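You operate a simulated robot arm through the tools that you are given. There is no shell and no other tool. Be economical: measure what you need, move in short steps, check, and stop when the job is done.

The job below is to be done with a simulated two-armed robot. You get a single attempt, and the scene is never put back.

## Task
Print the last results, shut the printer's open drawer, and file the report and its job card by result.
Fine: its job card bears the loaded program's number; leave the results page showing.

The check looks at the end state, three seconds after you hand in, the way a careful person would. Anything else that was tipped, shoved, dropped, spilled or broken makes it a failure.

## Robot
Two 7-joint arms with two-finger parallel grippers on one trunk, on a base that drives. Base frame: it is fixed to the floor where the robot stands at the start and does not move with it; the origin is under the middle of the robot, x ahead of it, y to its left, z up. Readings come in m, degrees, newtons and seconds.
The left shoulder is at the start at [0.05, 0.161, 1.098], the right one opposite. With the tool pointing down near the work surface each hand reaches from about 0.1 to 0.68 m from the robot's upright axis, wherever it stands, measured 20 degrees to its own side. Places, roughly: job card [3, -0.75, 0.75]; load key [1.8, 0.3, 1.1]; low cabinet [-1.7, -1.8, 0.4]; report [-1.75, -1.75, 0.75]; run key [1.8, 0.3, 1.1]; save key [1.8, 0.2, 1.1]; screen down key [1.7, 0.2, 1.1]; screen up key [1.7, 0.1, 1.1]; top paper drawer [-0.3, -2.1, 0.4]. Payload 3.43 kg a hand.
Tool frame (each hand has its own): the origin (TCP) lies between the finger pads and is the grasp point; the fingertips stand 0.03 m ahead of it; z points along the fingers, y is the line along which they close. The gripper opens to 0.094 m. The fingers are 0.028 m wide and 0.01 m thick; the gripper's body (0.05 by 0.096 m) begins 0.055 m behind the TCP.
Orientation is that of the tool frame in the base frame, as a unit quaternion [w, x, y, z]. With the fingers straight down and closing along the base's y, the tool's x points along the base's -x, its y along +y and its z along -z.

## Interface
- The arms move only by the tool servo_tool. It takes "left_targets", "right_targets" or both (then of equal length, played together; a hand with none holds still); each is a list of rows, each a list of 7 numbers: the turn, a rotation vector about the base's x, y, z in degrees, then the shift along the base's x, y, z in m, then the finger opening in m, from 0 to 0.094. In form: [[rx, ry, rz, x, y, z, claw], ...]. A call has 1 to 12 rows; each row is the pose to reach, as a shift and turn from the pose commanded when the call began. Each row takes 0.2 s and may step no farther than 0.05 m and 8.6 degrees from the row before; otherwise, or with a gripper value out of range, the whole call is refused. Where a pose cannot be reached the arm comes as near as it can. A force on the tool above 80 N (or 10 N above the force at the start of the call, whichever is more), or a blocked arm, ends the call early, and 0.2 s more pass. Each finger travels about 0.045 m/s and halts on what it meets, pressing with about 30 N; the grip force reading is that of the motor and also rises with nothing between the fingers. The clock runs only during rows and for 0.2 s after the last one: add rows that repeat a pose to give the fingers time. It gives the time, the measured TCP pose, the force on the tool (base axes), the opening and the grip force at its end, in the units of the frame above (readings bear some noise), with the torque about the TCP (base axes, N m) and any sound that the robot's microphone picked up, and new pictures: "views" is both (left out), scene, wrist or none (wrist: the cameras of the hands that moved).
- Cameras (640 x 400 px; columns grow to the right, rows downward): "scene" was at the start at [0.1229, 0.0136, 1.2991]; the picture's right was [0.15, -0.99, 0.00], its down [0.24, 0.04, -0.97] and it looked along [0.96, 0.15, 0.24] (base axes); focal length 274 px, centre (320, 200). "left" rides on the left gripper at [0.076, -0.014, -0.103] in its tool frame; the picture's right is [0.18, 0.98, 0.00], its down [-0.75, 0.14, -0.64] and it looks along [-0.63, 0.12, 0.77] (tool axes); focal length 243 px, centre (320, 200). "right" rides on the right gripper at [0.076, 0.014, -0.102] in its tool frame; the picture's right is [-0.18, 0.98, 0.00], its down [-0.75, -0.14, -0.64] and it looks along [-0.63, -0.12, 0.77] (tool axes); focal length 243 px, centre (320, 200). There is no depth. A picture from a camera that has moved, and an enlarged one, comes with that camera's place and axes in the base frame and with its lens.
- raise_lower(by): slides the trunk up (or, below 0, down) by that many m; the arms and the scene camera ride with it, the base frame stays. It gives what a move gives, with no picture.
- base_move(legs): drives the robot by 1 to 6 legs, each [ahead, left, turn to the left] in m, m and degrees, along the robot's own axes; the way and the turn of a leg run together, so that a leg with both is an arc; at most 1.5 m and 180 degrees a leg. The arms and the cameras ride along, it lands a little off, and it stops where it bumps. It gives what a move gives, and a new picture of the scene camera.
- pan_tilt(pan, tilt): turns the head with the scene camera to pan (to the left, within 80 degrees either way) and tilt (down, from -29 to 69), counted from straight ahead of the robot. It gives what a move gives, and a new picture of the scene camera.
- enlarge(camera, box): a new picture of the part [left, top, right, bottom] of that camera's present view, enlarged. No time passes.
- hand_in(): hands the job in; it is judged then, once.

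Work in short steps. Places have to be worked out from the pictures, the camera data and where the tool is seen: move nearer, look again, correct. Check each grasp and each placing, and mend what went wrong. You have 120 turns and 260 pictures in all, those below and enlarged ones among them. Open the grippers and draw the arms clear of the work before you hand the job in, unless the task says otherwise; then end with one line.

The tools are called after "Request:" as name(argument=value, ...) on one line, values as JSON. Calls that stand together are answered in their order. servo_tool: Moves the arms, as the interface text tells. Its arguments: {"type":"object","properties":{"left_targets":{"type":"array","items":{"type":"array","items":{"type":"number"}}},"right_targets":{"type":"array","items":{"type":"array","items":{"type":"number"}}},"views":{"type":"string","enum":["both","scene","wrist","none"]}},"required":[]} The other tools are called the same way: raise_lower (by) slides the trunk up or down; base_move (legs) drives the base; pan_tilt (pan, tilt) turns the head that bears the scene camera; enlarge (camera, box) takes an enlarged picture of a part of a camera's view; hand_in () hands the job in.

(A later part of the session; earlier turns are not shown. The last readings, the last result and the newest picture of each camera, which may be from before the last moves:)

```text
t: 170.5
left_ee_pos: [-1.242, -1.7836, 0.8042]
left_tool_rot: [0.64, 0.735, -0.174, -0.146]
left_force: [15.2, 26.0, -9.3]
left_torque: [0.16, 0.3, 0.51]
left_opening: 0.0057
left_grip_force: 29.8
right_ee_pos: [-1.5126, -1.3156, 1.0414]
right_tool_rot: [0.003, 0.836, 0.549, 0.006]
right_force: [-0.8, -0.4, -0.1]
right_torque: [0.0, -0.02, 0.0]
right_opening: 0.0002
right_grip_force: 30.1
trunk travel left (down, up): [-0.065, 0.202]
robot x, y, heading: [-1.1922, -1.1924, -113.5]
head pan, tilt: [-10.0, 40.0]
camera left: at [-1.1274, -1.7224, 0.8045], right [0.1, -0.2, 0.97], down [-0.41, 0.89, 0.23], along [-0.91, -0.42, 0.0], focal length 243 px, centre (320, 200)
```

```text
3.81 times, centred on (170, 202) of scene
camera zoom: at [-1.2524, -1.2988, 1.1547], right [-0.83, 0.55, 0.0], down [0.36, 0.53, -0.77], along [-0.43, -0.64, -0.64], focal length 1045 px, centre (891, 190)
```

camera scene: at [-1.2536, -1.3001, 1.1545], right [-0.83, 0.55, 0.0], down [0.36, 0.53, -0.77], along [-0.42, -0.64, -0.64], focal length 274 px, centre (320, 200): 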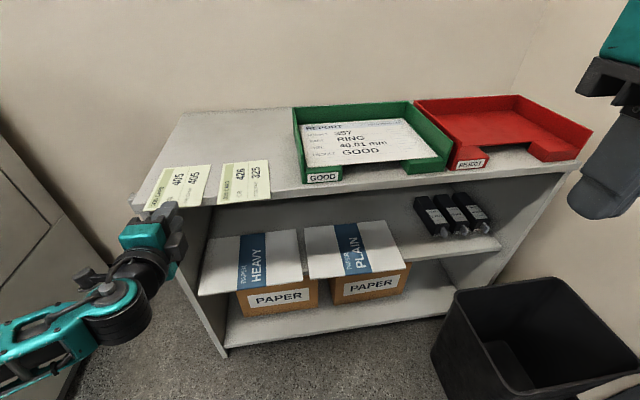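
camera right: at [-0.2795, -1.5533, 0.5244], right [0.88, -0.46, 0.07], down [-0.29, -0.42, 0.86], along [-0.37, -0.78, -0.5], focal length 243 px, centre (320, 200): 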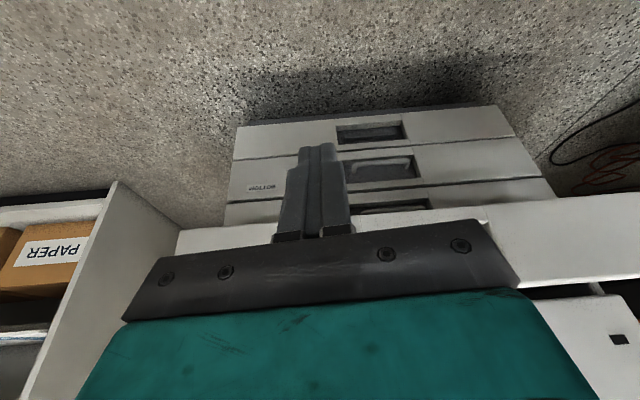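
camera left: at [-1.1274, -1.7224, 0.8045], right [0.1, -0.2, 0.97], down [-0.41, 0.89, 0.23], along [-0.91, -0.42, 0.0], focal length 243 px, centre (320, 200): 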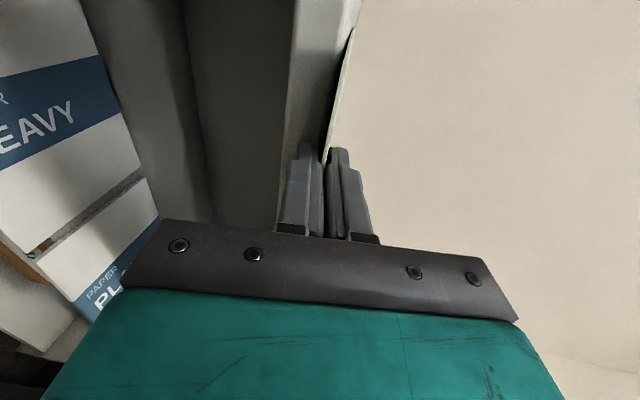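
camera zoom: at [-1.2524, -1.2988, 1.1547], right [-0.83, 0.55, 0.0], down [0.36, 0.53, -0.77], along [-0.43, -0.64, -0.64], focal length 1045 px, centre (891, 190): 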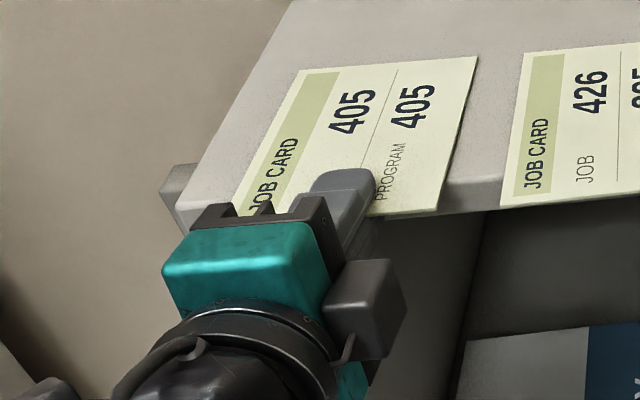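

Gripped (opening 5.7 mm). Lift and draw the card back.

Request:
servo_tool(left_targets=[[0, 0, 0, 0.002, 0.005, 0.005, 0], [0, 0, 0, 0.003, 0.007, 0.03, 0], [0, 0, 0, 0.005, 0.012, 0.06, 0], [0, 0, 0, 0.01, 0.025, 0.1, 0]], views="both")

```text
t: 171.5
left_ee_pos: [-1.2312, -1.7603, 0.9054]
left_tool_rot: [0.64, 0.735, -0.174, -0.145]
left_force: [-0.3, 0.8, -0.4]
left_torque: [-0.02, 0.01, -0.01]
left_opening: 0.0006
left_grip_force: 30.2
right_ee_pos: [-1.5119, -1.3164, 1.0411]
right_tool_rot: [0.002, 0.836, 0.549, 0.007]
right_force: [0.0, -0.4, 0.7]
right_torque: [-0.01, 0.01, 0.01]
right_opening: 0.0
right_grip_force: 30.3
trunk travel left (down, up): [-0.065, 0.202]
robot x, y, heading: [-1.1971, -1.1976, -113.5]
head pan, tilt: [-10.0, 40.0]
camera scene: at [-1.2536, -1.3, 1.1545], right [-0.83, 0.55, 0.0], down [0.36, 0.53, -0.77], along [-0.43, -0.64, -0.64], focal length 274 px, centre (320, 200)
camera left: at [-1.1179, -1.6997, 0.9059], right [0.1, -0.2, 0.98], down [-0.41, 0.89, 0.22], along [-0.91, -0.42, 0.01], focal length 243 px, centre (320, 200)
```

scene: 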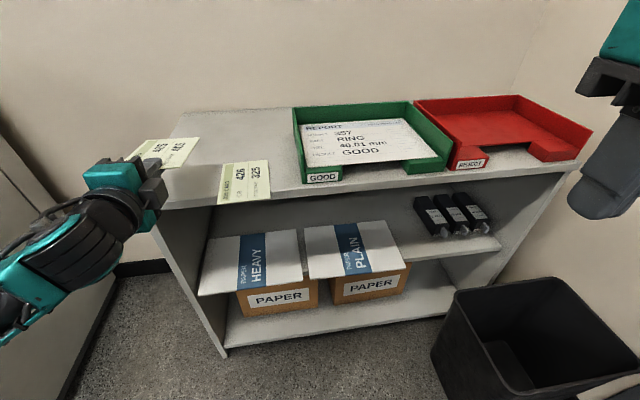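
left: 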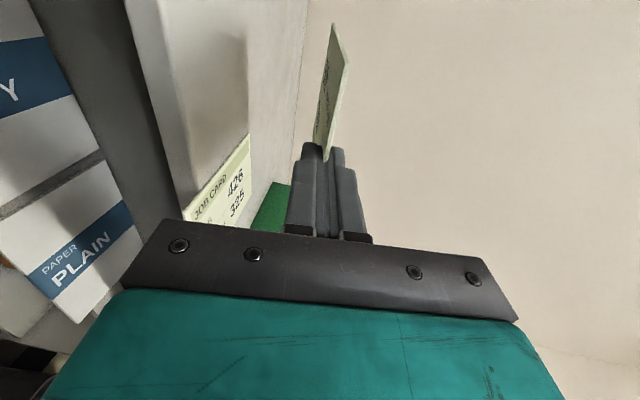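

The card is held. Shift the base slightly right, lift, and carry the card over the GOOD tray.

Request:
base_move(legs=[[0, -0.1, 0]])

Request:
servo_tool(left_targets=[[0, 0, 0, 0, 0.01, 0.03, 0], [0, 0, 0, -0.03, 0.02, 0.05, 0], [0, 0, 0, -0.07, 0.025, 0.05, 0], [0, 0, 0, -0.11, 0.03, 0.05, 0], [0, 0, 0, -0.155, 0.035, 0.05, 0], [0, 0, 0, -0.2, 0.04, 0.05, 0], [0, 0, 0, -0.245, 0.045, 0.05, 0], [0, 0, 0, -0.29, 0.045, 0.05, 0], [0, 0, 0, -0.332, 0.045, 0.05, 0]], views="both")

```text
t: 173.1
left_ee_pos: [-1.3266, -1.7193, 0.9051]
left_tool_rot: [0.641, 0.733, -0.174, -0.145]
left_force: [0.2, -0.8, 0.1]
left_torque: [0.0, 0.01, 0.02]
left_opening: 0.0008
left_grip_force: 29.6
right_ee_pos: [-1.607, -1.2749, 1.0402]
right_tool_rot: [0.003, 0.836, 0.548, 0.007]
right_force: [0.2, 0.2, -0.6]
right_torque: [0.04, 0.01, 0.0]
right_opening: 0.0001
right_grip_force: 29.9
trunk travel left (down, up): [-0.065, 0.202]
robot x, y, heading: [-1.2851, -1.1534, -113.9]
head pan, tilt: [-10.0, 40.0]
camera scene: at [-1.3475, -1.2587, 1.1545], right [-0.83, 0.56, 0.0], down [0.36, 0.53, -0.77], along [-0.43, -0.64, -0.64], focal length 274 px, centre (320, 200)
```

scene: 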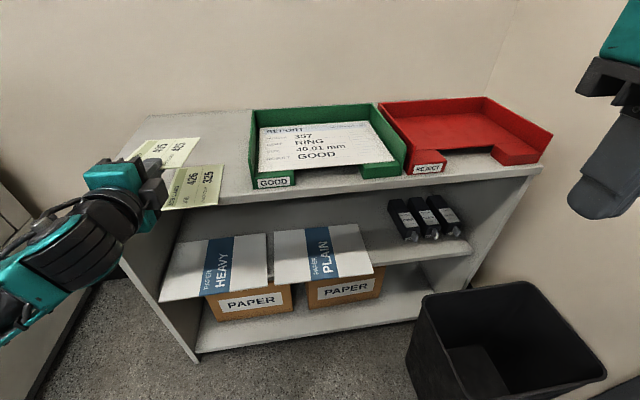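

```text
t: 175.1
left_ee_pos: [-1.6591, -1.673, 0.9581]
left_tool_rot: [0.64, 0.734, -0.173, -0.146]
left_force: [0.1, 0.8, 0.1]
left_torque: [-0.01, -0.02, 0.02]
left_opening: 0.0006
left_grip_force: 30.1
right_ee_pos: [-1.6072, -1.275, 1.0401]
right_tool_rot: [0.002, 0.837, 0.547, 0.007]
right_force: [-0.6, -0.5, 0.8]
right_torque: [0.01, -0.01, 0.01]
right_opening: 0.0
right_grip_force: 29.9
trunk travel left (down, up): [-0.065, 0.202]
robot x, y, heading: [-1.2834, -1.1488, -113.8]
head pan, tilt: [-10.0, 40.0]
camera scene: at [-1.3476, -1.2586, 1.1545], right [-0.83, 0.56, 0.0], down [0.36, 0.53, -0.77], along [-0.43, -0.64, -0.64], focal length 274 px, centre (320, 200)
camera left: at [-1.5452, -1.6133, 0.9584], right [0.1, -0.2, 0.98], down [-0.41, 0.89, 0.22], along [-0.91, -0.42, 0.01], focal length 243 px, centre (320, 200)
```

scene: 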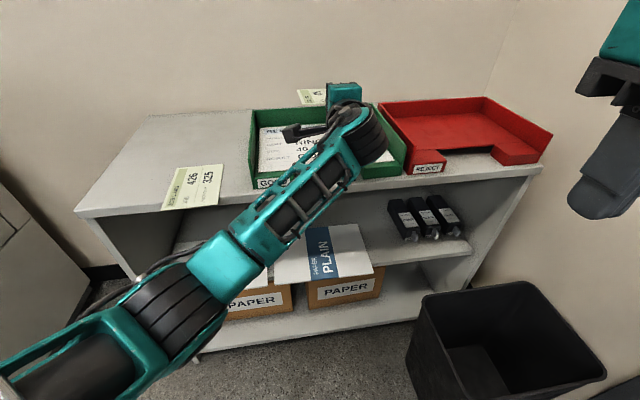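
left: 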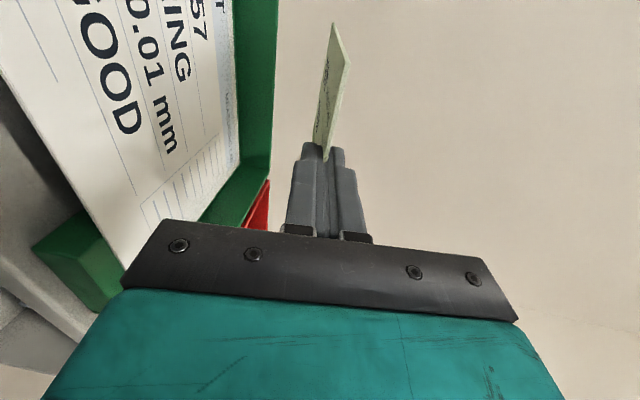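

Card is above the tray, centred on its front opening. Descend through the gap to about 3 cm above the tray floor.

Request:
servo_tool(left_targets=[[0, 0, 0, -0.003, -0.007, -0.035, 0], [0, 0, 0, -0.006, -0.014, -0.07, 0], [0, 0, 0, -0.006, -0.014, -0.1, 0], [0, 0, 0, -0.006, -0.014, -0.11, 0]], views="both")

Request:
enlarge(camera="scene", box=[230, 70, 430, 210])

```text
t: 176.1
left_ee_pos: [-1.6645, -1.6877, 0.848]
left_tool_rot: [0.642, 0.732, -0.174, -0.148]
left_force: [0.7, -0.9, 7.9]
left_torque: [-0.68, 0.43, 0.08]
left_opening: 0.001
left_grip_force: 30.6
right_ee_pos: [-1.6063, -1.2748, 1.042]
right_tool_rot: [0.002, 0.837, 0.548, 0.007]
right_force: [-0.4, 0.0, 0.4]
right_torque: [0.01, -0.01, 0.02]
right_opening: 0.0002
right_grip_force: 29.9
trunk travel left (down, up): [-0.065, 0.202]
robot x, y, heading: [-1.2843, -1.1542, -114.0]
head pan, tilt: [-10.0, 40.0]
camera scene: at [-1.3468, -1.2581, 1.1548], right [-0.83, 0.56, 0.0], down [0.36, 0.53, -0.77], along [-0.43, -0.64, -0.64], focal length 274 px, centre (320, 200)
camera left: at [-1.5504, -1.6278, 0.8466], right [0.1, -0.19, 0.98], down [-0.4, 0.89, 0.22], along [-0.91, -0.42, 0.01], focal length 243 px, centre (320, 200)
```

scene: 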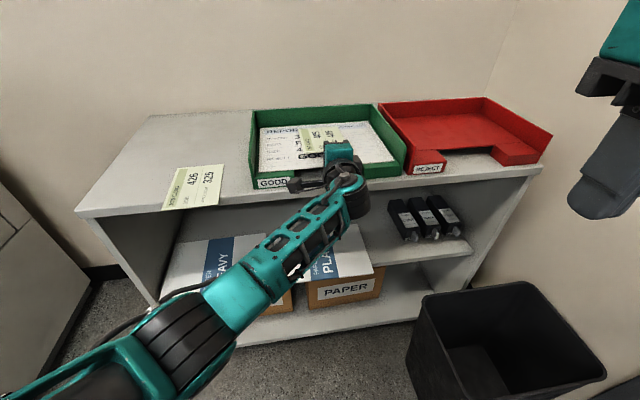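
left: 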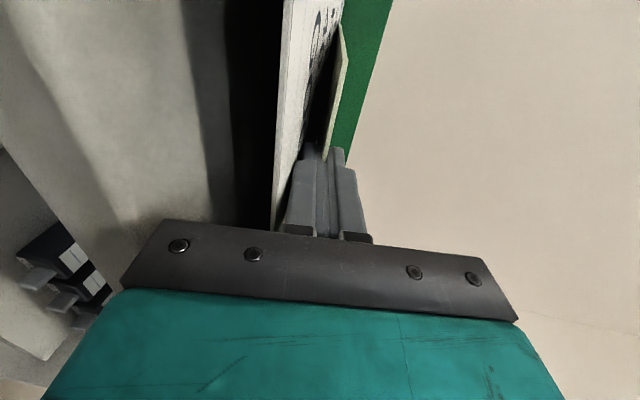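

```text
2.86 times, centred on (330, 140) of scene
camera zoom: at [-1.3468, -1.2581, 1.1548], right [-0.83, 0.56, 0.0], down [0.36, 0.53, -0.77], along [-0.43, -0.64, -0.64], focal length 784 px, centre (291, 371)
```

zoom: 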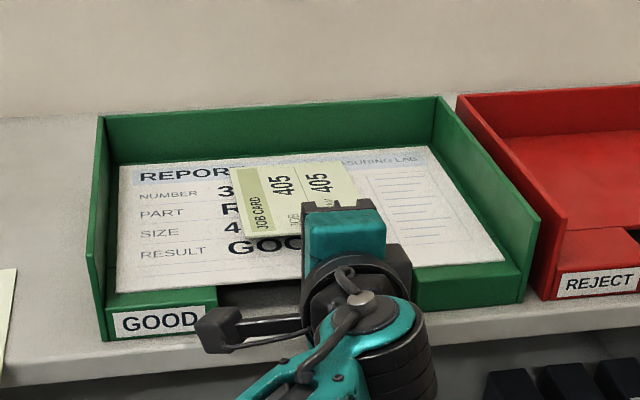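

The card's far end touches the report inside the tray. Open slightly, then draw back along the finger direction.

Request:
servo_tool(left_targets=[[0, 0, 0, 0, 0, 0, 0.01], [0, 0, 0, 0, 0, 0, 0.02], [0, 0, 0, 0, 0, 0, 0.022], [0, 0, 0, 0.004, 0.009, 0, 0.022], [0, 0, 0, 0.01, 0.022, 0.001, 0.022], [0, 0, 0, 0.02, 0.046, 0.003, 0.022], [0, 0, 0, 0.03, 0.07, 0.006, 0.022], [0, 0, 0, 0.04, 0.09, 0.02, 0.022], [0, 0, 0, 0.05, 0.11, 0.06, 0.022]], views="both")

Request:
enlarge(camera="scene", box=[230, 70, 430, 210])

```text
t: 178.1
left_ee_pos: [-1.6144, -1.5769, 0.9038]
left_tool_rot: [0.638, 0.736, -0.173, -0.144]
left_force: [0.1, 1.1, -0.2]
left_torque: [0.02, 0.0, 0.03]
left_opening: 0.0219
left_grip_force: 0.1
right_ee_pos: [-1.6074, -1.2741, 1.0405]
right_tool_rot: [0.003, 0.837, 0.548, 0.008]
right_force: [-0.7, 0.2, -1.1]
right_torque: [0.0, -0.02, 0.0]
right_opening: 0.0
right_grip_force: 29.3
trunk travel left (down, up): [-0.065, 0.202]
robot x, y, heading: [-1.2862, -1.1501, -114.1]
head pan, tilt: [-10.0, 40.0]
camera scene: at [-1.3474, -1.2587, 1.1544], right [-0.83, 0.56, 0.0], down [0.36, 0.53, -0.77], along [-0.43, -0.64, -0.64], focal length 274 px, centre (320, 200)
camera left: at [-1.4987, -1.5173, 0.9031], right [0.1, -0.2, 0.97], down [-0.41, 0.89, 0.22], along [-0.91, -0.42, 0.0], focal length 243 px, centre (320, 200)
```

scene: 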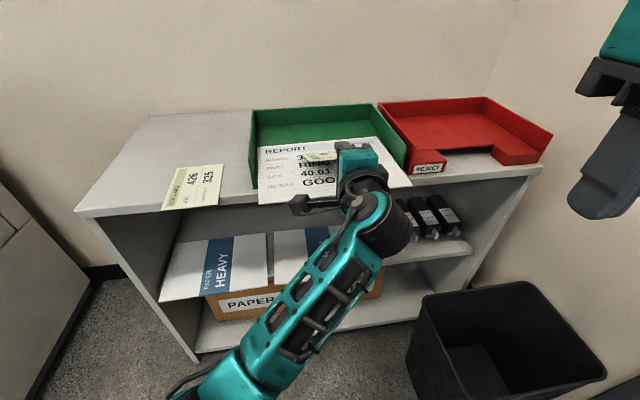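
left: 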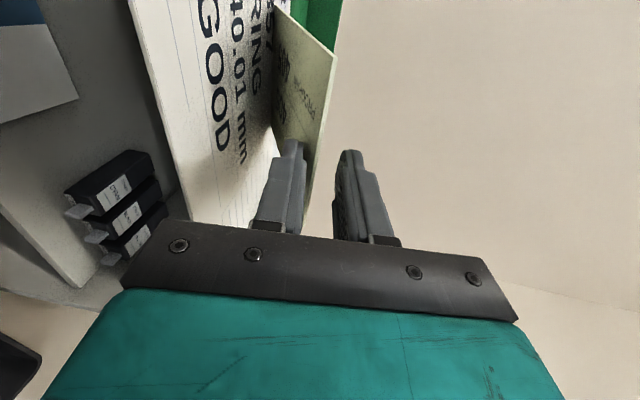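

```text
2.86 times, centred on (330, 140) of scene
camera zoom: at [-1.3474, -1.2587, 1.1544], right [-0.83, 0.56, 0.0], down [0.36, 0.53, -0.77], along [-0.43, -0.64, -0.64], focal length 784 px, centre (291, 371)
```

zoom: 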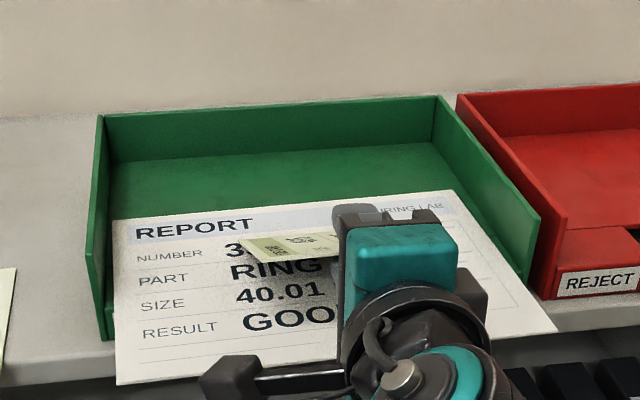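

The card stayed on the lower finger and dragged the old report forward. Re-grip the card and lift it, then I'll push the report back with the other hand.

Request:
servo_tool(left_targets=[[0, 0, 0, 0, 0, 0, 0.01], [0, 0, 0, 0, 0, 0, 0], [0, 0, 0, 0, 0, 0, 0], [0, 0, 0, 0, 0, 0.02, 0], [0, 0, 0, 0, 0, 0.06, 0], [0, 0, 0, 0, 0, 0.1, 0]], views="both")

Request:
enlarge(camera="scene", box=[230, 70, 430, 210])

```text
t: 179.5
left_ee_pos: [-1.6097, -1.5839, 0.9968]
left_tool_rot: [0.639, 0.736, -0.176, -0.137]
left_force: [0.1, 0.8, 0.6]
left_torque: [0.06, 0.01, 0.02]
left_opening: 0.0005
left_grip_force: 30.1
right_ee_pos: [-1.6078, -1.2742, 1.0399]
right_tool_rot: [0.003, 0.837, 0.547, 0.007]
right_force: [0.6, 0.3, 0.1]
right_torque: [0.0, -0.02, 0.04]
right_opening: 0.0001
right_grip_force: 29.9
trunk travel left (down, up): [-0.065, 0.202]
robot x, y, heading: [-1.2871, -1.1501, -113.8]
head pan, tilt: [-10.0, 40.0]
camera scene: at [-1.3474, -1.2587, 1.1545], right [-0.83, 0.56, 0.0], down [0.36, 0.53, -0.77], along [-0.43, -0.64, -0.64], focal length 274 px, centre (320, 200)
camera left: at [-1.4961, -1.5224, 0.9985], right [0.08, -0.2, 0.98], down [-0.42, 0.88, 0.22], along [-0.91, -0.42, -0.01], focal length 243 px, centre (320, 200)
```

scene: 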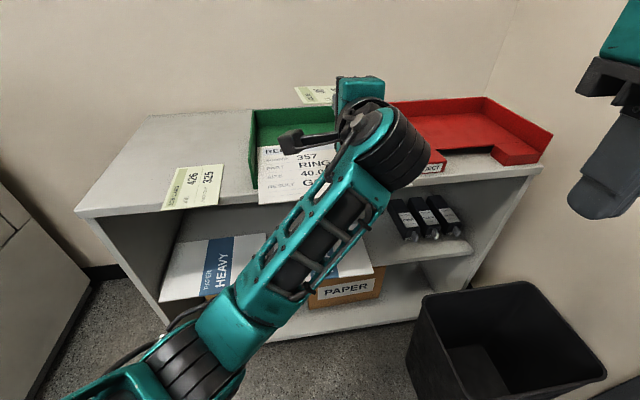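
left: 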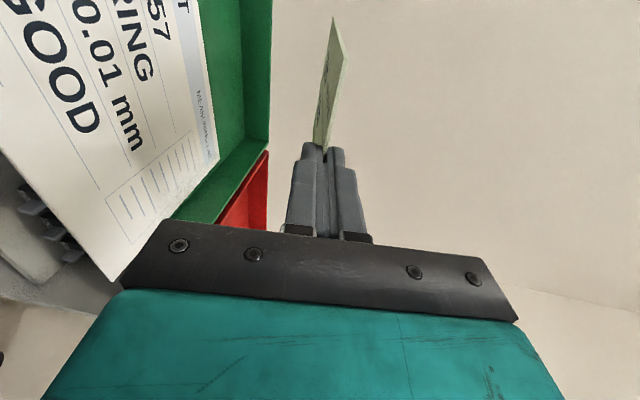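

```text
2.86 times, centred on (330, 140) of scene
camera zoom: at [-1.3474, -1.2587, 1.1545], right [-0.83, 0.56, 0.0], down [0.36, 0.53, -0.77], along [-0.43, -0.64, -0.64], focal length 784 px, centre (291, 371)
```

zoom: 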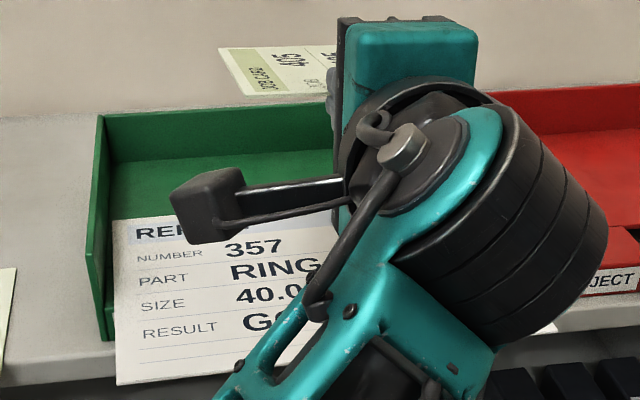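

Card is held again. Move the left hand aside to the left so the right hand can push the report back.

Request:
servo_tool(left_targets=[[0, 0, 0, 0.04, 0, 0.02, 0], [0, 0, 0, 0.085, 0, 0.03, 0], [0, 0, 0, 0.13, 0, 0.03, 0], [0, 0, 0, 0.175, 0, 0.03, 0], [0, 0, 0, 0.22, 0, 0.03, 0], [0, 0, 0, 0.265, 0, 0.03, 0], [0, 0, 0, 0.31, 0, 0.03, 0], [0, 0, 0, 0.355, 0, 0.03, 0], [0, 0, 0, 0.4, 0, 0.03, 0]], views="scene")

Request:
enlarge(camera="scene", box=[230, 70, 430, 210])

```text
t: 181.5
left_ee_pos: [-1.2272, -1.6709, 1.0657]
left_tool_rot: [0.639, 0.735, -0.174, -0.146]
left_force: [0.6, 0.6, 0.3]
left_torque: [-0.01, 0.0, 0.0]
left_opening: 0.0007
left_grip_force: 29.9
left hand out of reach, approached as far as the arm can: row 6, 7, 8, 9
right_ee_pos: [-1.6062, -1.2749, 1.041]
right_tool_rot: [0.003, 0.837, 0.547, 0.007]
right_force: [0.6, -0.4, 0.4]
right_torque: [-0.04, 0.02, 0.0]
right_opening: 0.0001
right_grip_force: 30.6
trunk travel left (down, up): [-0.065, 0.202]
robot x, y, heading: [-1.2859, -1.1491, -113.7]
head pan, tilt: [-10.0, 40.0]
camera scene: at [-1.3463, -1.2589, 1.1546], right [-0.83, 0.56, 0.0], down [0.36, 0.53, -0.77], along [-0.43, -0.64, -0.64], focal length 274 px, centre (320, 200)
```

scene: 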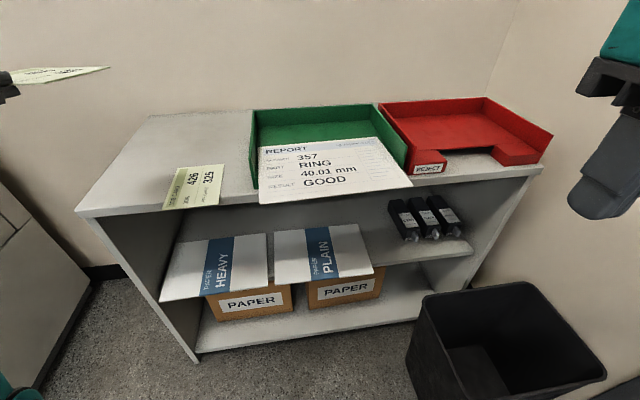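

```text
2.86 times, centred on (330, 140) of scene
camera zoom: at [-1.3463, -1.2589, 1.1546], right [-0.83, 0.56, 0.0], down [0.36, 0.53, -0.77], along [-0.43, -0.64, -0.64], focal length 784 px, centre (291, 371)
```

zoom: 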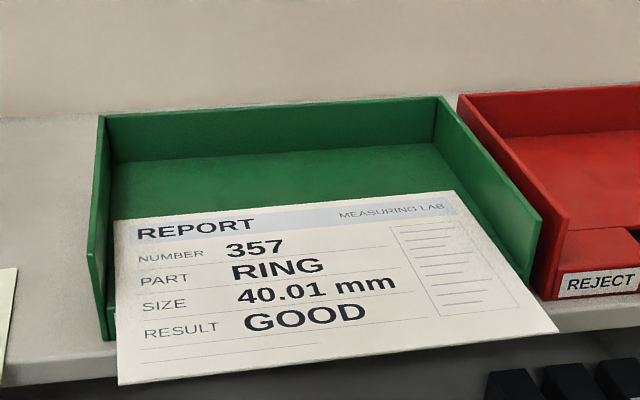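

The report sits atop the tray's front lips, its front edge mid at ≈(-1.625,-1.566). Bring the right fist down in front of it.

Request:
servo_tool(right_targets=[[0, 0, 0, 0, -0.045, 0, 0], [0, 0, 0, 0, -0.09, 0, 0], [0, 0, 0, 0, -0.13, -0.02, 0], [0, 0, 0, 0, -0.17, -0.05, 0], [0, 0, 0, 0, -0.2, -0.09, 0], [0, 0, 0, 0, -0.22, -0.13, 0], [0, 0, 0, 0, -0.23, -0.165, 0], [0, 0, 0, 0, -0.235, -0.193, 0]], views="both")

```text
t: 183.3
left_ee_pos: [-1.2284, -1.6699, 1.0658]
left_tool_rot: [0.64, 0.734, -0.174, -0.145]
left_force: [-0.1, -0.1, 0.1]
left_torque: [0.01, 0.0, 0.0]
left_opening: 0.0009
left_grip_force: 30.1
right_ee_pos: [-1.6087, -1.5087, 0.8471]
right_tool_rot: [0.003, 0.837, 0.547, 0.007]
right_force: [0.9, -0.2, 0.4]
right_torque: [0.01, -0.01, -0.01]
right_opening: 0.0
right_grip_force: 30.3
trunk travel left (down, up): [-0.065, 0.202]
robot x, y, heading: [-1.2856, -1.1519, -113.6]
head pan, tilt: [-10.0, 40.0]
camera scene: at [-1.3474, -1.2588, 1.1545], right [-0.83, 0.56, 0.0], down [0.36, 0.53, -0.77], along [-0.43, -0.64, -0.64], focal length 274 px, centre (320, 200)
camera right: at [-1.5646, -1.4456, 0.9512], right [0.83, -0.56, 0.01], down [-0.44, -0.64, 0.63], along [-0.35, -0.53, -0.77], focal length 243 px, centre (320, 200)
```

scene: 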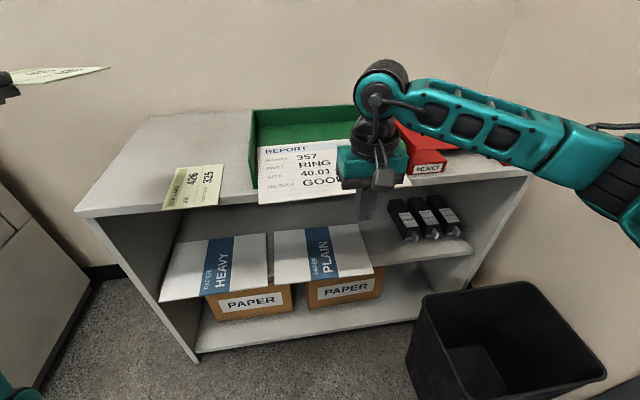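
right: 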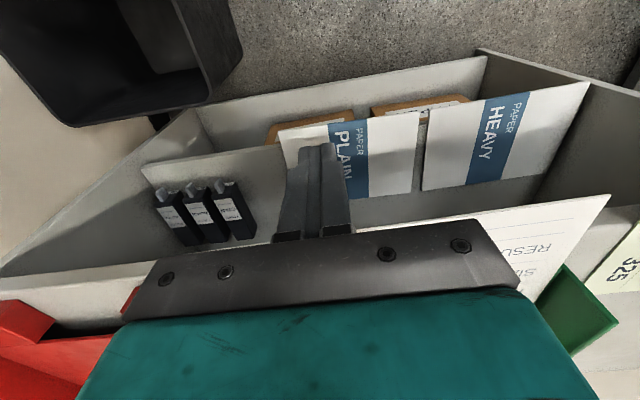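

The fist is in front of the report, slightly right of its centre. Shift left 4 cm and push forward ~11 cm.

Request:
servo_tool(right_targets=[[0, 0, 0, 0.038, -0.017, 0, 0], [0, 0, 0, 0.027, -0.043, 0, 0], [0, 0, 0, 0.019, -0.061, 0, 0], [0, 0, 0, 0.011, -0.079, 0, 0], [0, 0, 0, 0.003, -0.097, 0, 0], [0, 0, 0, -0.005, -0.116, 0, 0]], views="both")

Request:
enlarge(camera="scene", box=[230, 70, 430, 210])

```text
t: 184.7
left_ee_pos: [-1.2282, -1.6706, 1.0653]
left_tool_rot: [0.64, 0.734, -0.173, -0.146]
left_force: [0.1, -0.4, 0.2]
left_torque: [0.02, -0.01, 0.0]
left_opening: 0.0009
left_grip_force: 30.0
right_ee_pos: [-1.6145, -1.6258, 0.847]
right_tool_rot: [0.003, 0.836, 0.548, 0.007]
right_force: [0.6, -0.5, -0.4]
right_torque: [0.02, -0.02, 0.03]
right_opening: 0.0001
right_grip_force: 30.2
trunk travel left (down, up): [-0.065, 0.202]
robot x, y, heading: [-1.2837, -1.1506, -113.8]
head pan, tilt: [-10.0, 40.0]
camera scene: at [-1.3474, -1.2588, 1.1545], right [-0.83, 0.56, 0.0], down [0.36, 0.53, -0.77], along [-0.43, -0.64, -0.64], focal length 274 px, centre (320, 200)
camera right: at [-1.5707, -1.5618, 0.9503], right [0.83, -0.56, 0.01], down [-0.44, -0.64, 0.63], along [-0.35, -0.53, -0.77], focal length 243 px, centre (320, 200)
```

scene: 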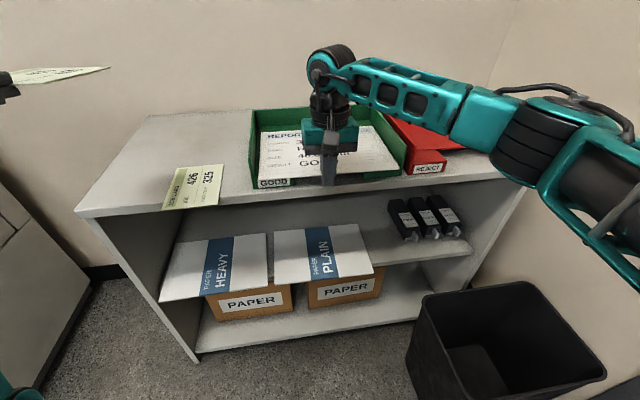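
right: 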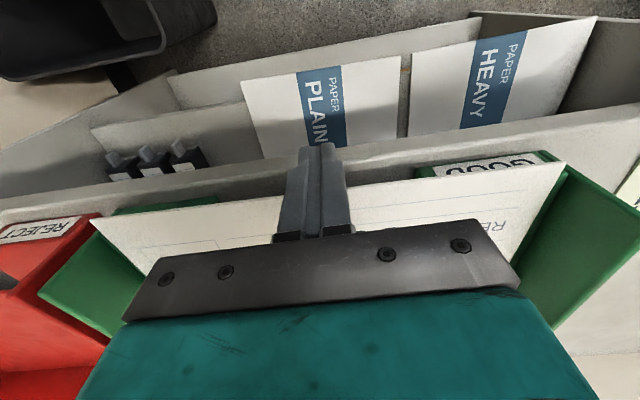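

```text
2.86 times, centred on (330, 140) of scene
camera zoom: at [-1.3474, -1.2588, 1.1545], right [-0.83, 0.56, 0.0], down [0.36, 0.53, -0.77], along [-0.43, -0.64, -0.64], focal length 784 px, centre (291, 371)
```

zoom: 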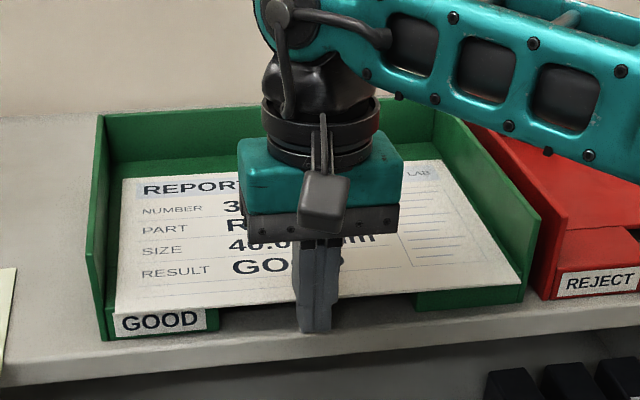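

Nearly home; push another 2.5 cm, then retreat.

Request:
servo_tool(right_targets=[[0, 0, 0, -0.004, -0.011, 0, 0], [0, 0, 0, -0.01, -0.024, 0, 0], [0, 0, 0, 0, 0, 0, 0], [0, 0, 0, 0.015, 0.04, 0.01, 0], [0, 0, 0, 0.015, 0.08, 0.03, 0], [0, 0, 0, 0.01, 0.12, 0.06, 0], [0, 0, 0, 0, 0.16, 0.09, 0], [0, 0, 0, 0, 0.2, 0.12, 0], [0, 0, 0, 0, 0.24, 0.14, 0], [0, 0, 0, 0, 0.28, 0.16, 0]], views="scene")

Request:
enlarge(camera="scene", box=[230, 70, 430, 210])

```text
refused: row 6 steps farther than a row can; nothing moved
```

```text
2.86 times, centred on (330, 140) of scene
camera zoom: at [-1.3474, -1.2588, 1.1545], right [-0.83, 0.56, 0.0], down [0.36, 0.53, -0.77], along [-0.43, -0.64, -0.64], focal length 784 px, centre (291, 371)
```

zoom: 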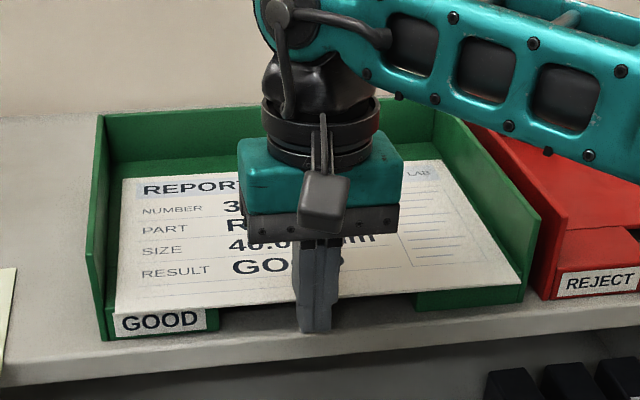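

Request:
servo_tool(right_targets=[[0, 0, 0, -0.004, -0.011, 0, 0], [0, 0, 0, -0.01, -0.024, 0, 0], [0, 0, 0, 0, 0, 0, 0], [0, 0, 0, 0.015, 0.04, 0.01, 0], [0, 0, 0, 0.01, 0.08, 0.03, 0], [0, 0, 0, 0.005, 0.115, 0.06, 0], [0, 0, 0, 0, 0.15, 0.09, 0], [0, 0, 0, 0, 0.19, 0.115, 0], [0, 0, 0, 0, 0.23, 0.14, 0], [0, 0, 0, 0, 0.27, 0.16, 0]], views="scene")

Request:
enlarge(camera="scene", box=[230, 70, 430, 210])

```text
t: 186.9
left_ee_pos: [-1.2279, -1.67, 1.0653]
left_tool_rot: [0.64, 0.734, -0.174, -0.145]
left_force: [-0.4, 0.5, -0.5]
left_torque: [0.03, -0.01, 0.02]
left_opening: 0.0008
left_grip_force: 30.0
right_ee_pos: [-1.616, -1.3571, 1.007]
right_tool_rot: [0.003, 0.837, 0.547, 0.008]
right_force: [-0.2, -0.6, -0.4]
right_torque: [0.02, 0.01, 0.0]
right_opening: 0.0
right_grip_force: 30.4
trunk travel left (down, up): [-0.065, 0.202]
robot x, y, heading: [-1.2875, -1.1489, -113.9]
head pan, tilt: [-10.0, 40.0]
camera scene: at [-1.3474, -1.2586, 1.1545], right [-0.83, 0.56, 0.0], down [0.36, 0.53, -0.77], along [-0.43, -0.64, -0.64], focal length 274 px, centre (320, 200)
```

scene: 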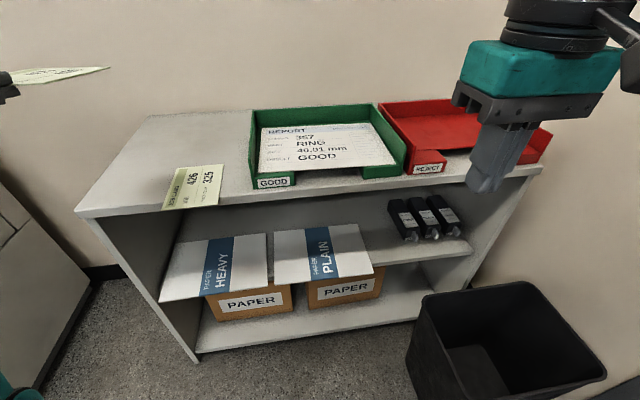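

```text
2.86 times, centred on (330, 140) of scene
camera zoom: at [-1.3474, -1.2586, 1.1545], right [-0.83, 0.56, 0.0], down [0.36, 0.53, -0.77], along [-0.43, -0.64, -0.64], focal length 784 px, centre (291, 371)
```

zoom: 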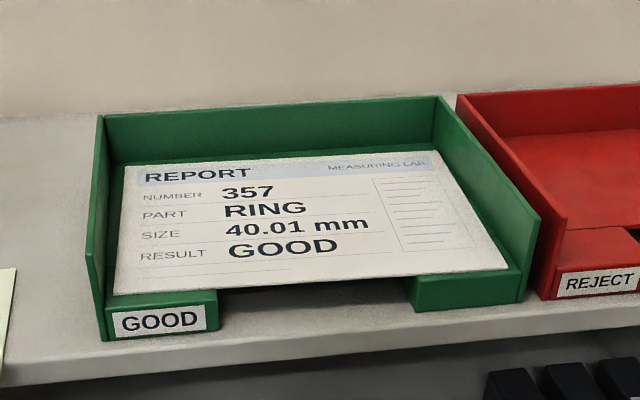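

The report is back in place. Now carry the card over the tray again, pitching it steeply (~50° down) so it slides off when released; right hand out of the way.

Request:
servo_tool(left_targets=[[7.3, -3.1, 0, -0.03, 0, 0.01, 0], [14.6, -6.2, 0, -0.07, 0, 0.01, 0], [21.9, -9.3, 0, -0.115, 0, 0, 0], [29.2, -12.5, 0, -0.16, -0.01, -0.01, 0], [36, -15.4, 0, -0.205, -0.015, -0.02, 0], [40, -17, 0, -0.25, -0.02, -0.03, 0], [40, -17, 0, -0.295, -0.03, -0.035, 0], [40, -17, 0, -0.34, -0.04, -0.035, 0], [40, -17, 0, -0.385, -0.048, -0.035, 0], [40, -17, 0, -0.425, -0.055, -0.035, 0], [40, -17, 0, -0.452, -0.057, -0.035, 0]], right_targets=[[0, 0, 0, -0.02, 0.02, 0, 0], [0, 0, 0, -0.05, 0.03, 0, 0], [0, 0, 0, -0.08, 0.045, 0, 0], [0, 0, 0, -0.1, 0.06, 0, 0], [0, 0, 0, -0.12, 0.08, 0, 0], [0, 0, 0, -0.12, 0.08, 0, 0], [0, 0, 0, -0.12, 0.08, 0, 0], [0, 0, 0, -0.12, 0.08, 0, 0], [0, 0, 0, -0.12, 0.08, 0, 0], [0, 0, 0, -0.12, 0.08, 0, 0], [0, 0, 0, -0.12, 0.08, 0, 0]], views="both")

```text
t: 189.3
left_ee_pos: [-1.633, -1.7196, 1.0286]
left_tool_rot: [0.32, 0.921, -0.206, -0.089]
left_force: [0.1, 0.2, -1.1]
left_torque: [-0.01, 0.0, -0.03]
left_opening: 0.0006
left_grip_force: 30.1
left hand out of reach, approached as far as the arm can: row 10, 11
right_ee_pos: [-1.7334, -1.2744, 1.0087]
right_tool_rot: [0.003, 0.837, 0.547, 0.006]
right_force: [-0.2, 0.1, 0.4]
right_torque: [0.02, 0.01, 0.01]
right_opening: 0.0
right_grip_force: 30.5
trunk travel left (down, up): [-0.065, 0.202]
robot x, y, heading: [-1.2872, -1.1513, -113.9]
head pan, tilt: [-10.0, 40.0]
camera scene: at [-1.3476, -1.2585, 1.1545], right [-0.83, 0.56, 0.0], down [0.36, 0.53, -0.77], along [-0.43, -0.64, -0.64], focal length 274 px, centre (320, 200)
camera right: at [-1.6898, -1.2116, 1.1118], right [0.83, -0.56, 0.01], down [-0.44, -0.64, 0.63], along [-0.35, -0.53, -0.77], focal length 243 px, centre (320, 200)
camera left: at [-1.5298, -1.6843, 1.0967], right [-0.15, -0.78, 0.61], down [-0.53, 0.58, 0.61], along [-0.83, -0.23, -0.5], focal length 243 px, centre (320, 200)
```

scene: 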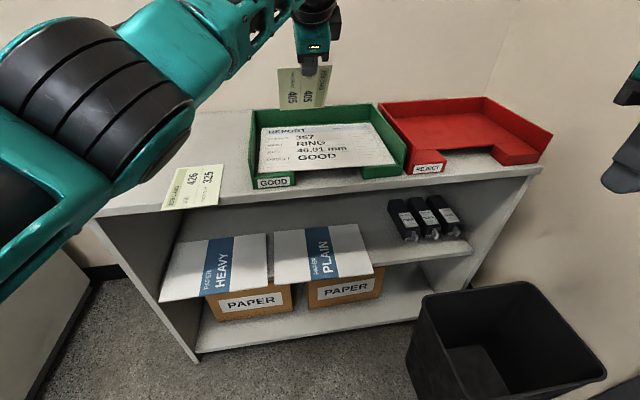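
right: 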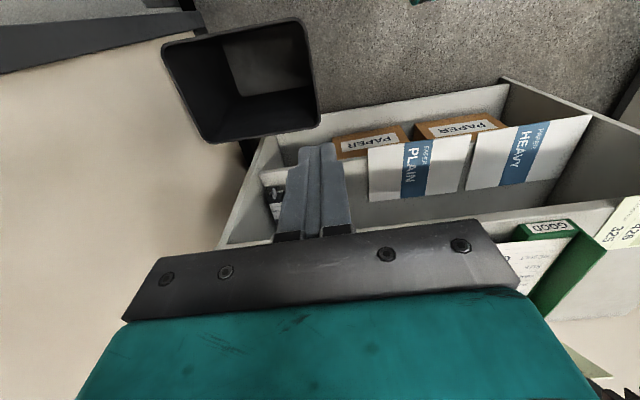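
left: 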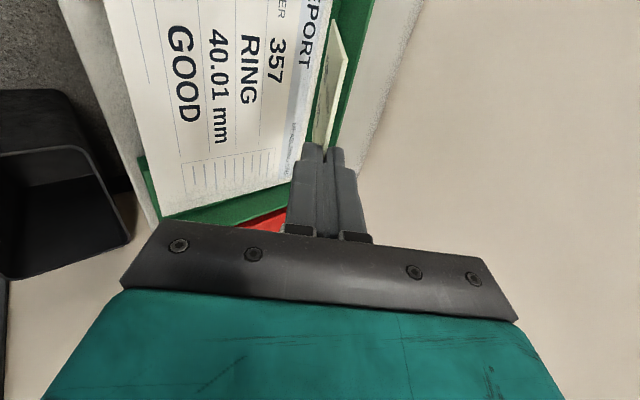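

Request:
enlarge(camera="scene", box=[240, 40, 400, 160])

```text
3.33 times, centred on (320, 100) of scene
camera zoom: at [-1.3476, -1.2585, 1.1545], right [-0.83, 0.56, 0.0], down [0.36, 0.53, -0.77], along [-0.43, -0.64, -0.64], focal length 914 px, centre (320, 533)
```

zoom: 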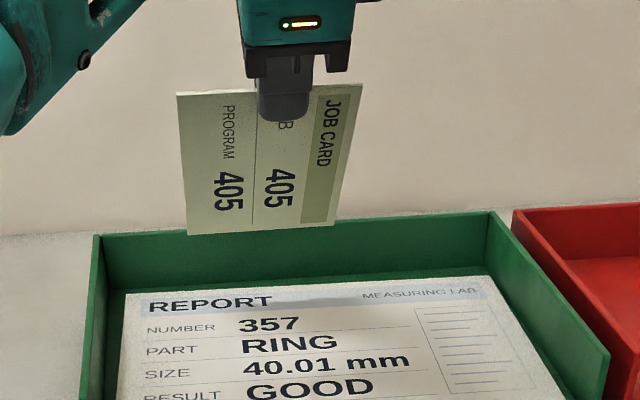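

Card (printed both sides) is above the tray. Descend until its lower edge touches the report.

Request:
servo_tool(left_targets=[[0, 0, 0, 0, -0.002, -0.035, 0], [0, 0, 0, 0, -0.004, -0.065, 0], [0, 0, 0, 0, -0.004, -0.08, 0]], views="both")

Request:
enlarge(camera="scene", box=[230, 70, 430, 210])

```text
t: 190.1
left_ee_pos: [-1.6315, -1.7241, 0.9509]
left_tool_rot: [0.321, 0.92, -0.203, -0.091]
left_force: [2.3, 4.2, 8.1]
left_torque: [-0.3, 0.52, -0.31]
left_opening: 0.0
left_grip_force: 29.7
right_ee_pos: [-1.7322, -1.2759, 1.0098]
right_tool_rot: [0.002, 0.837, 0.547, 0.007]
right_force: [0.4, -0.4, -0.9]
right_torque: [0.02, 0.01, -0.02]
right_opening: 0.0
right_grip_force: 30.3
trunk travel left (down, up): [-0.065, 0.202]
robot x, y, heading: [-1.2879, -1.1517, -113.6]
head pan, tilt: [-10.0, 40.0]
camera scene: at [-1.3471, -1.2581, 1.1548], right [-0.83, 0.56, 0.0], down [0.36, 0.53, -0.77], along [-0.43, -0.64, -0.64], focal length 274 px, centre (320, 200)
camera left: at [-1.5283, -1.6898, 1.0184], right [-0.15, -0.78, 0.61], down [-0.53, 0.58, 0.61], along [-0.83, -0.23, -0.5], focal length 243 px, centre (320, 200)
```

scene: 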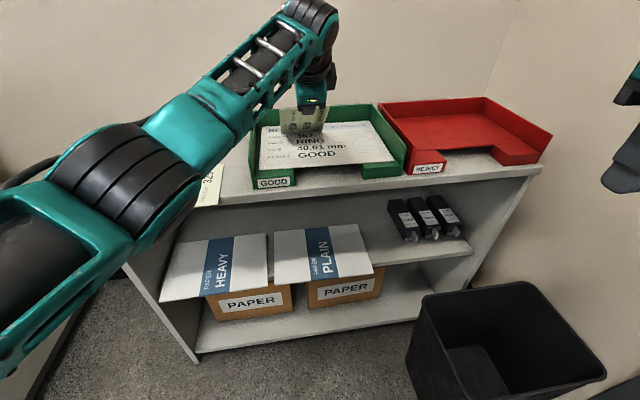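
left: 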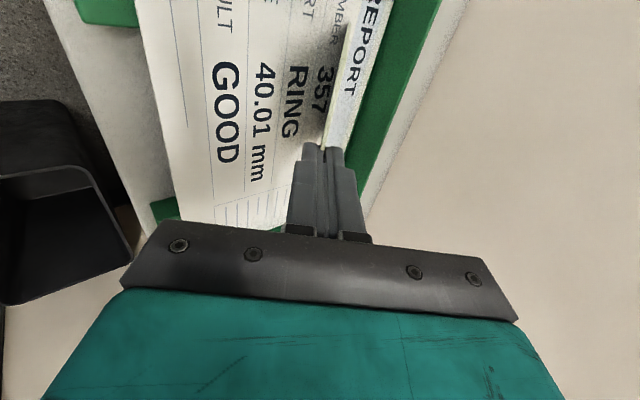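

```text
2.86 times, centred on (330, 140) of scene
camera zoom: at [-1.3471, -1.2581, 1.1548], right [-0.83, 0.56, 0.0], down [0.36, 0.53, -0.77], along [-0.43, -0.64, -0.64], focal length 784 px, centre (291, 371)
```

zoom: 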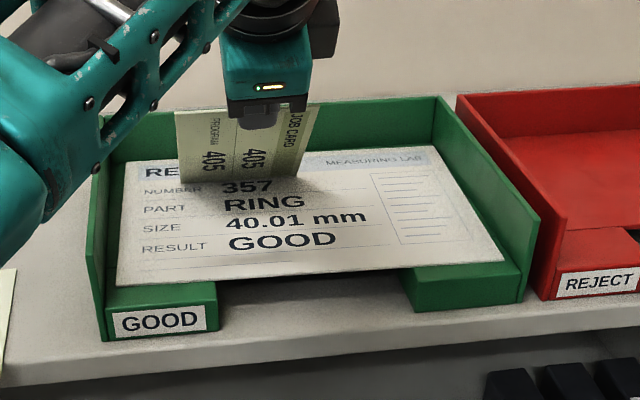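

Contact. Lift 4 mm, open, and withdraw up along the fingers.

Request:
servo_tool(left_targets=[[0, 0, 0, 0, 0, 0.004, 0], [0, 0, 0, 0, 0, 0.004, 0.012], [0, 0, 0, 0, 0, 0.004, 0.024], [0, 0, 0, 0, 0, 0.004, 0.024], [0, 0, 0, 0.006, 0.011, 0.02, 0.03], [0, 0, 0, 0.012, 0.022, 0.045, 0.03], [0, 0, 0, 0.02, 0.04, 0.085, 0.03], [0, 0, 0, 0.03, 0.055, 0.12, 0.03]], views="both")

Request:
enlarge(camera="scene", box=[230, 70, 430, 210])

```text
t: 191.9
left_ee_pos: [-1.6029, -1.6692, 1.0721]
left_tool_rot: [0.319, 0.921, -0.204, -0.088]
left_force: [0.7, 0.4, -0.7]
left_torque: [-0.01, -0.01, 0.0]
left_opening: 0.0299
left_grip_force: 0.0
right_ee_pos: [-1.7332, -1.2773, 1.0077]
right_tool_rot: [0.003, 0.836, 0.548, 0.007]
right_force: [-0.7, -0.5, 0.2]
right_torque: [-0.04, 0.01, 0.02]
right_opening: 0.0001
right_grip_force: 30.3
trunk travel left (down, up): [-0.065, 0.202]
robot x, y, heading: [-1.2838, -1.1545, -113.7]
head pan, tilt: [-10.0, 40.0]
camera scene: at [-1.3473, -1.2586, 1.1545], right [-0.83, 0.56, 0.0], down [0.36, 0.53, -0.77], along [-0.43, -0.64, -0.64], focal length 274 px, centre (320, 200)
camera left: at [-1.4988, -1.6341, 1.1394], right [-0.15, -0.78, 0.61], down [-0.54, 0.58, 0.61], along [-0.83, -0.23, -0.5], focal length 243 px, centre (320, 200)
```

scene: 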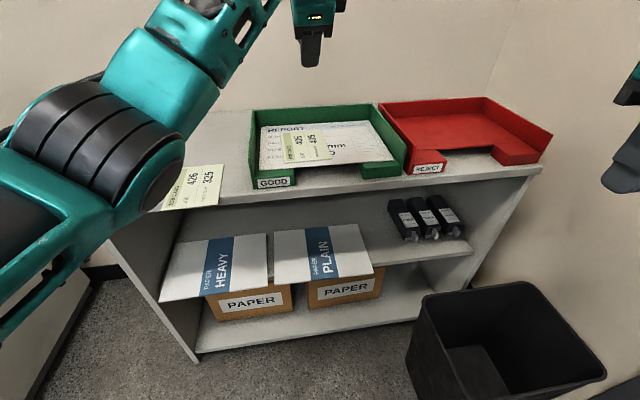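
left: 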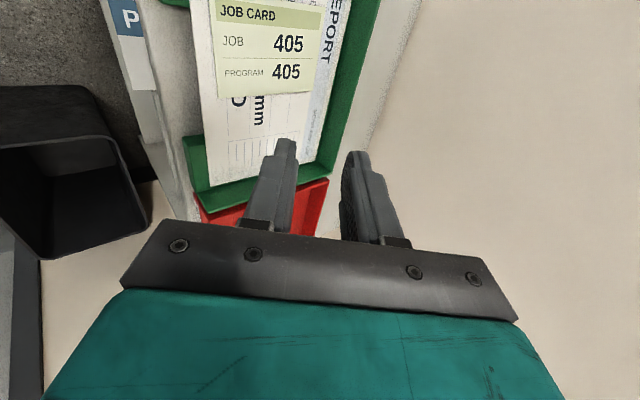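

```text
2.86 times, centred on (330, 140) of scene
camera zoom: at [-1.3473, -1.2586, 1.1545], right [-0.83, 0.56, 0.0], down [0.36, 0.53, -0.77], along [-0.43, -0.64, -0.64], focal length 784 px, centre (291, 371)
```

zoom: 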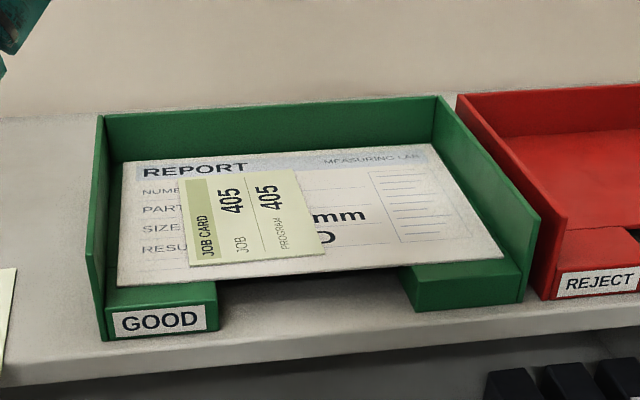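

The card lies flat in the GOOD tray. Now back off and go over to the printer to find the printed report.

Request:
base_move(legs=[[-0.45, 0, 0], [0, 1.08, 0]])

Request:
pan_tilt(pan=0, tilt=15)

```text
t: 204.0
left_ee_pos: [-0.44, -1.6928, 1.0711]
left_tool_rot: [0.318, 0.92, -0.209, -0.091]
left_force: [-0.1, 0.2, -0.6]
left_torque: [-0.02, -0.03, -0.02]
left_opening: 0.0303
left_grip_force: 0.0
right_ee_pos: [-0.5645, -1.297, 1.0084]
right_tool_rot: [0.003, 0.84, 0.543, 0.007]
right_force: [0.6, 0.8, -0.7]
right_torque: [0.01, 0.0, 0.0]
right_opening: 0.0
right_grip_force: 30.2
trunk travel left (down, up): [-0.065, 0.202]
robot x, y, heading: [-0.1172, -1.1835, -114.2]
head pan, tilt: [-10.0, 40.0]
camera scene: at [-0.1798, -1.2852, 1.1545], right [-0.82, 0.57, 0.0], down [0.36, 0.53, -0.77], along [-0.43, -0.63, -0.64], focal length 274 px, centre (320, 200)
```

scene: 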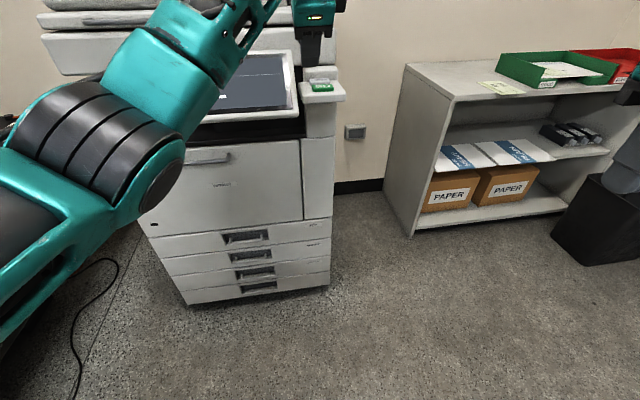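

```text
t: 204.9
left_ee_pos: [-0.4399, -1.6925, 1.0711]
left_tool_rot: [0.318, 0.92, -0.21, -0.089]
left_force: [0.3, -0.5, 0.2]
left_torque: [-0.02, -0.01, 0.0]
left_opening: 0.0299
left_grip_force: 0.0
right_ee_pos: [-0.566, -1.2976, 1.008]
right_tool_rot: [0.003, 0.84, 0.542, 0.007]
right_force: [0.0, -0.5, -0.3]
right_torque: [0.0, -0.02, 0.0]
right_opening: 0.0
right_grip_force: 29.8
trunk travel left (down, up): [-0.065, 0.202]
robot x, y, heading: [-0.1191, -1.178, -114.7]
head pan, tilt: [0.0, 15.0]
camera scene: at [-0.1704, -1.3001, 1.194], right [-0.91, 0.41, 0.0], down [0.11, 0.24, -0.97], along [-0.4, -0.88, -0.26], focal length 274 px, centre (320, 200)
```

scene: 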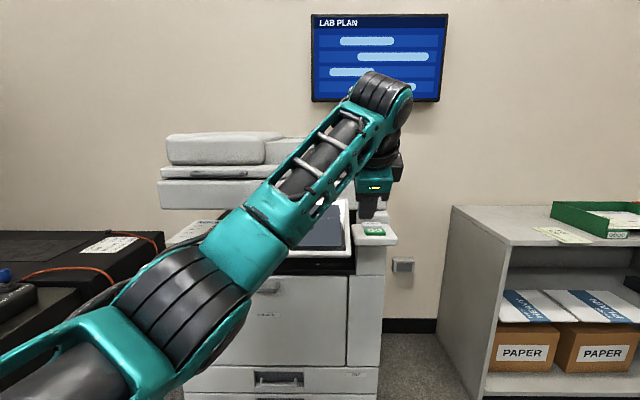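

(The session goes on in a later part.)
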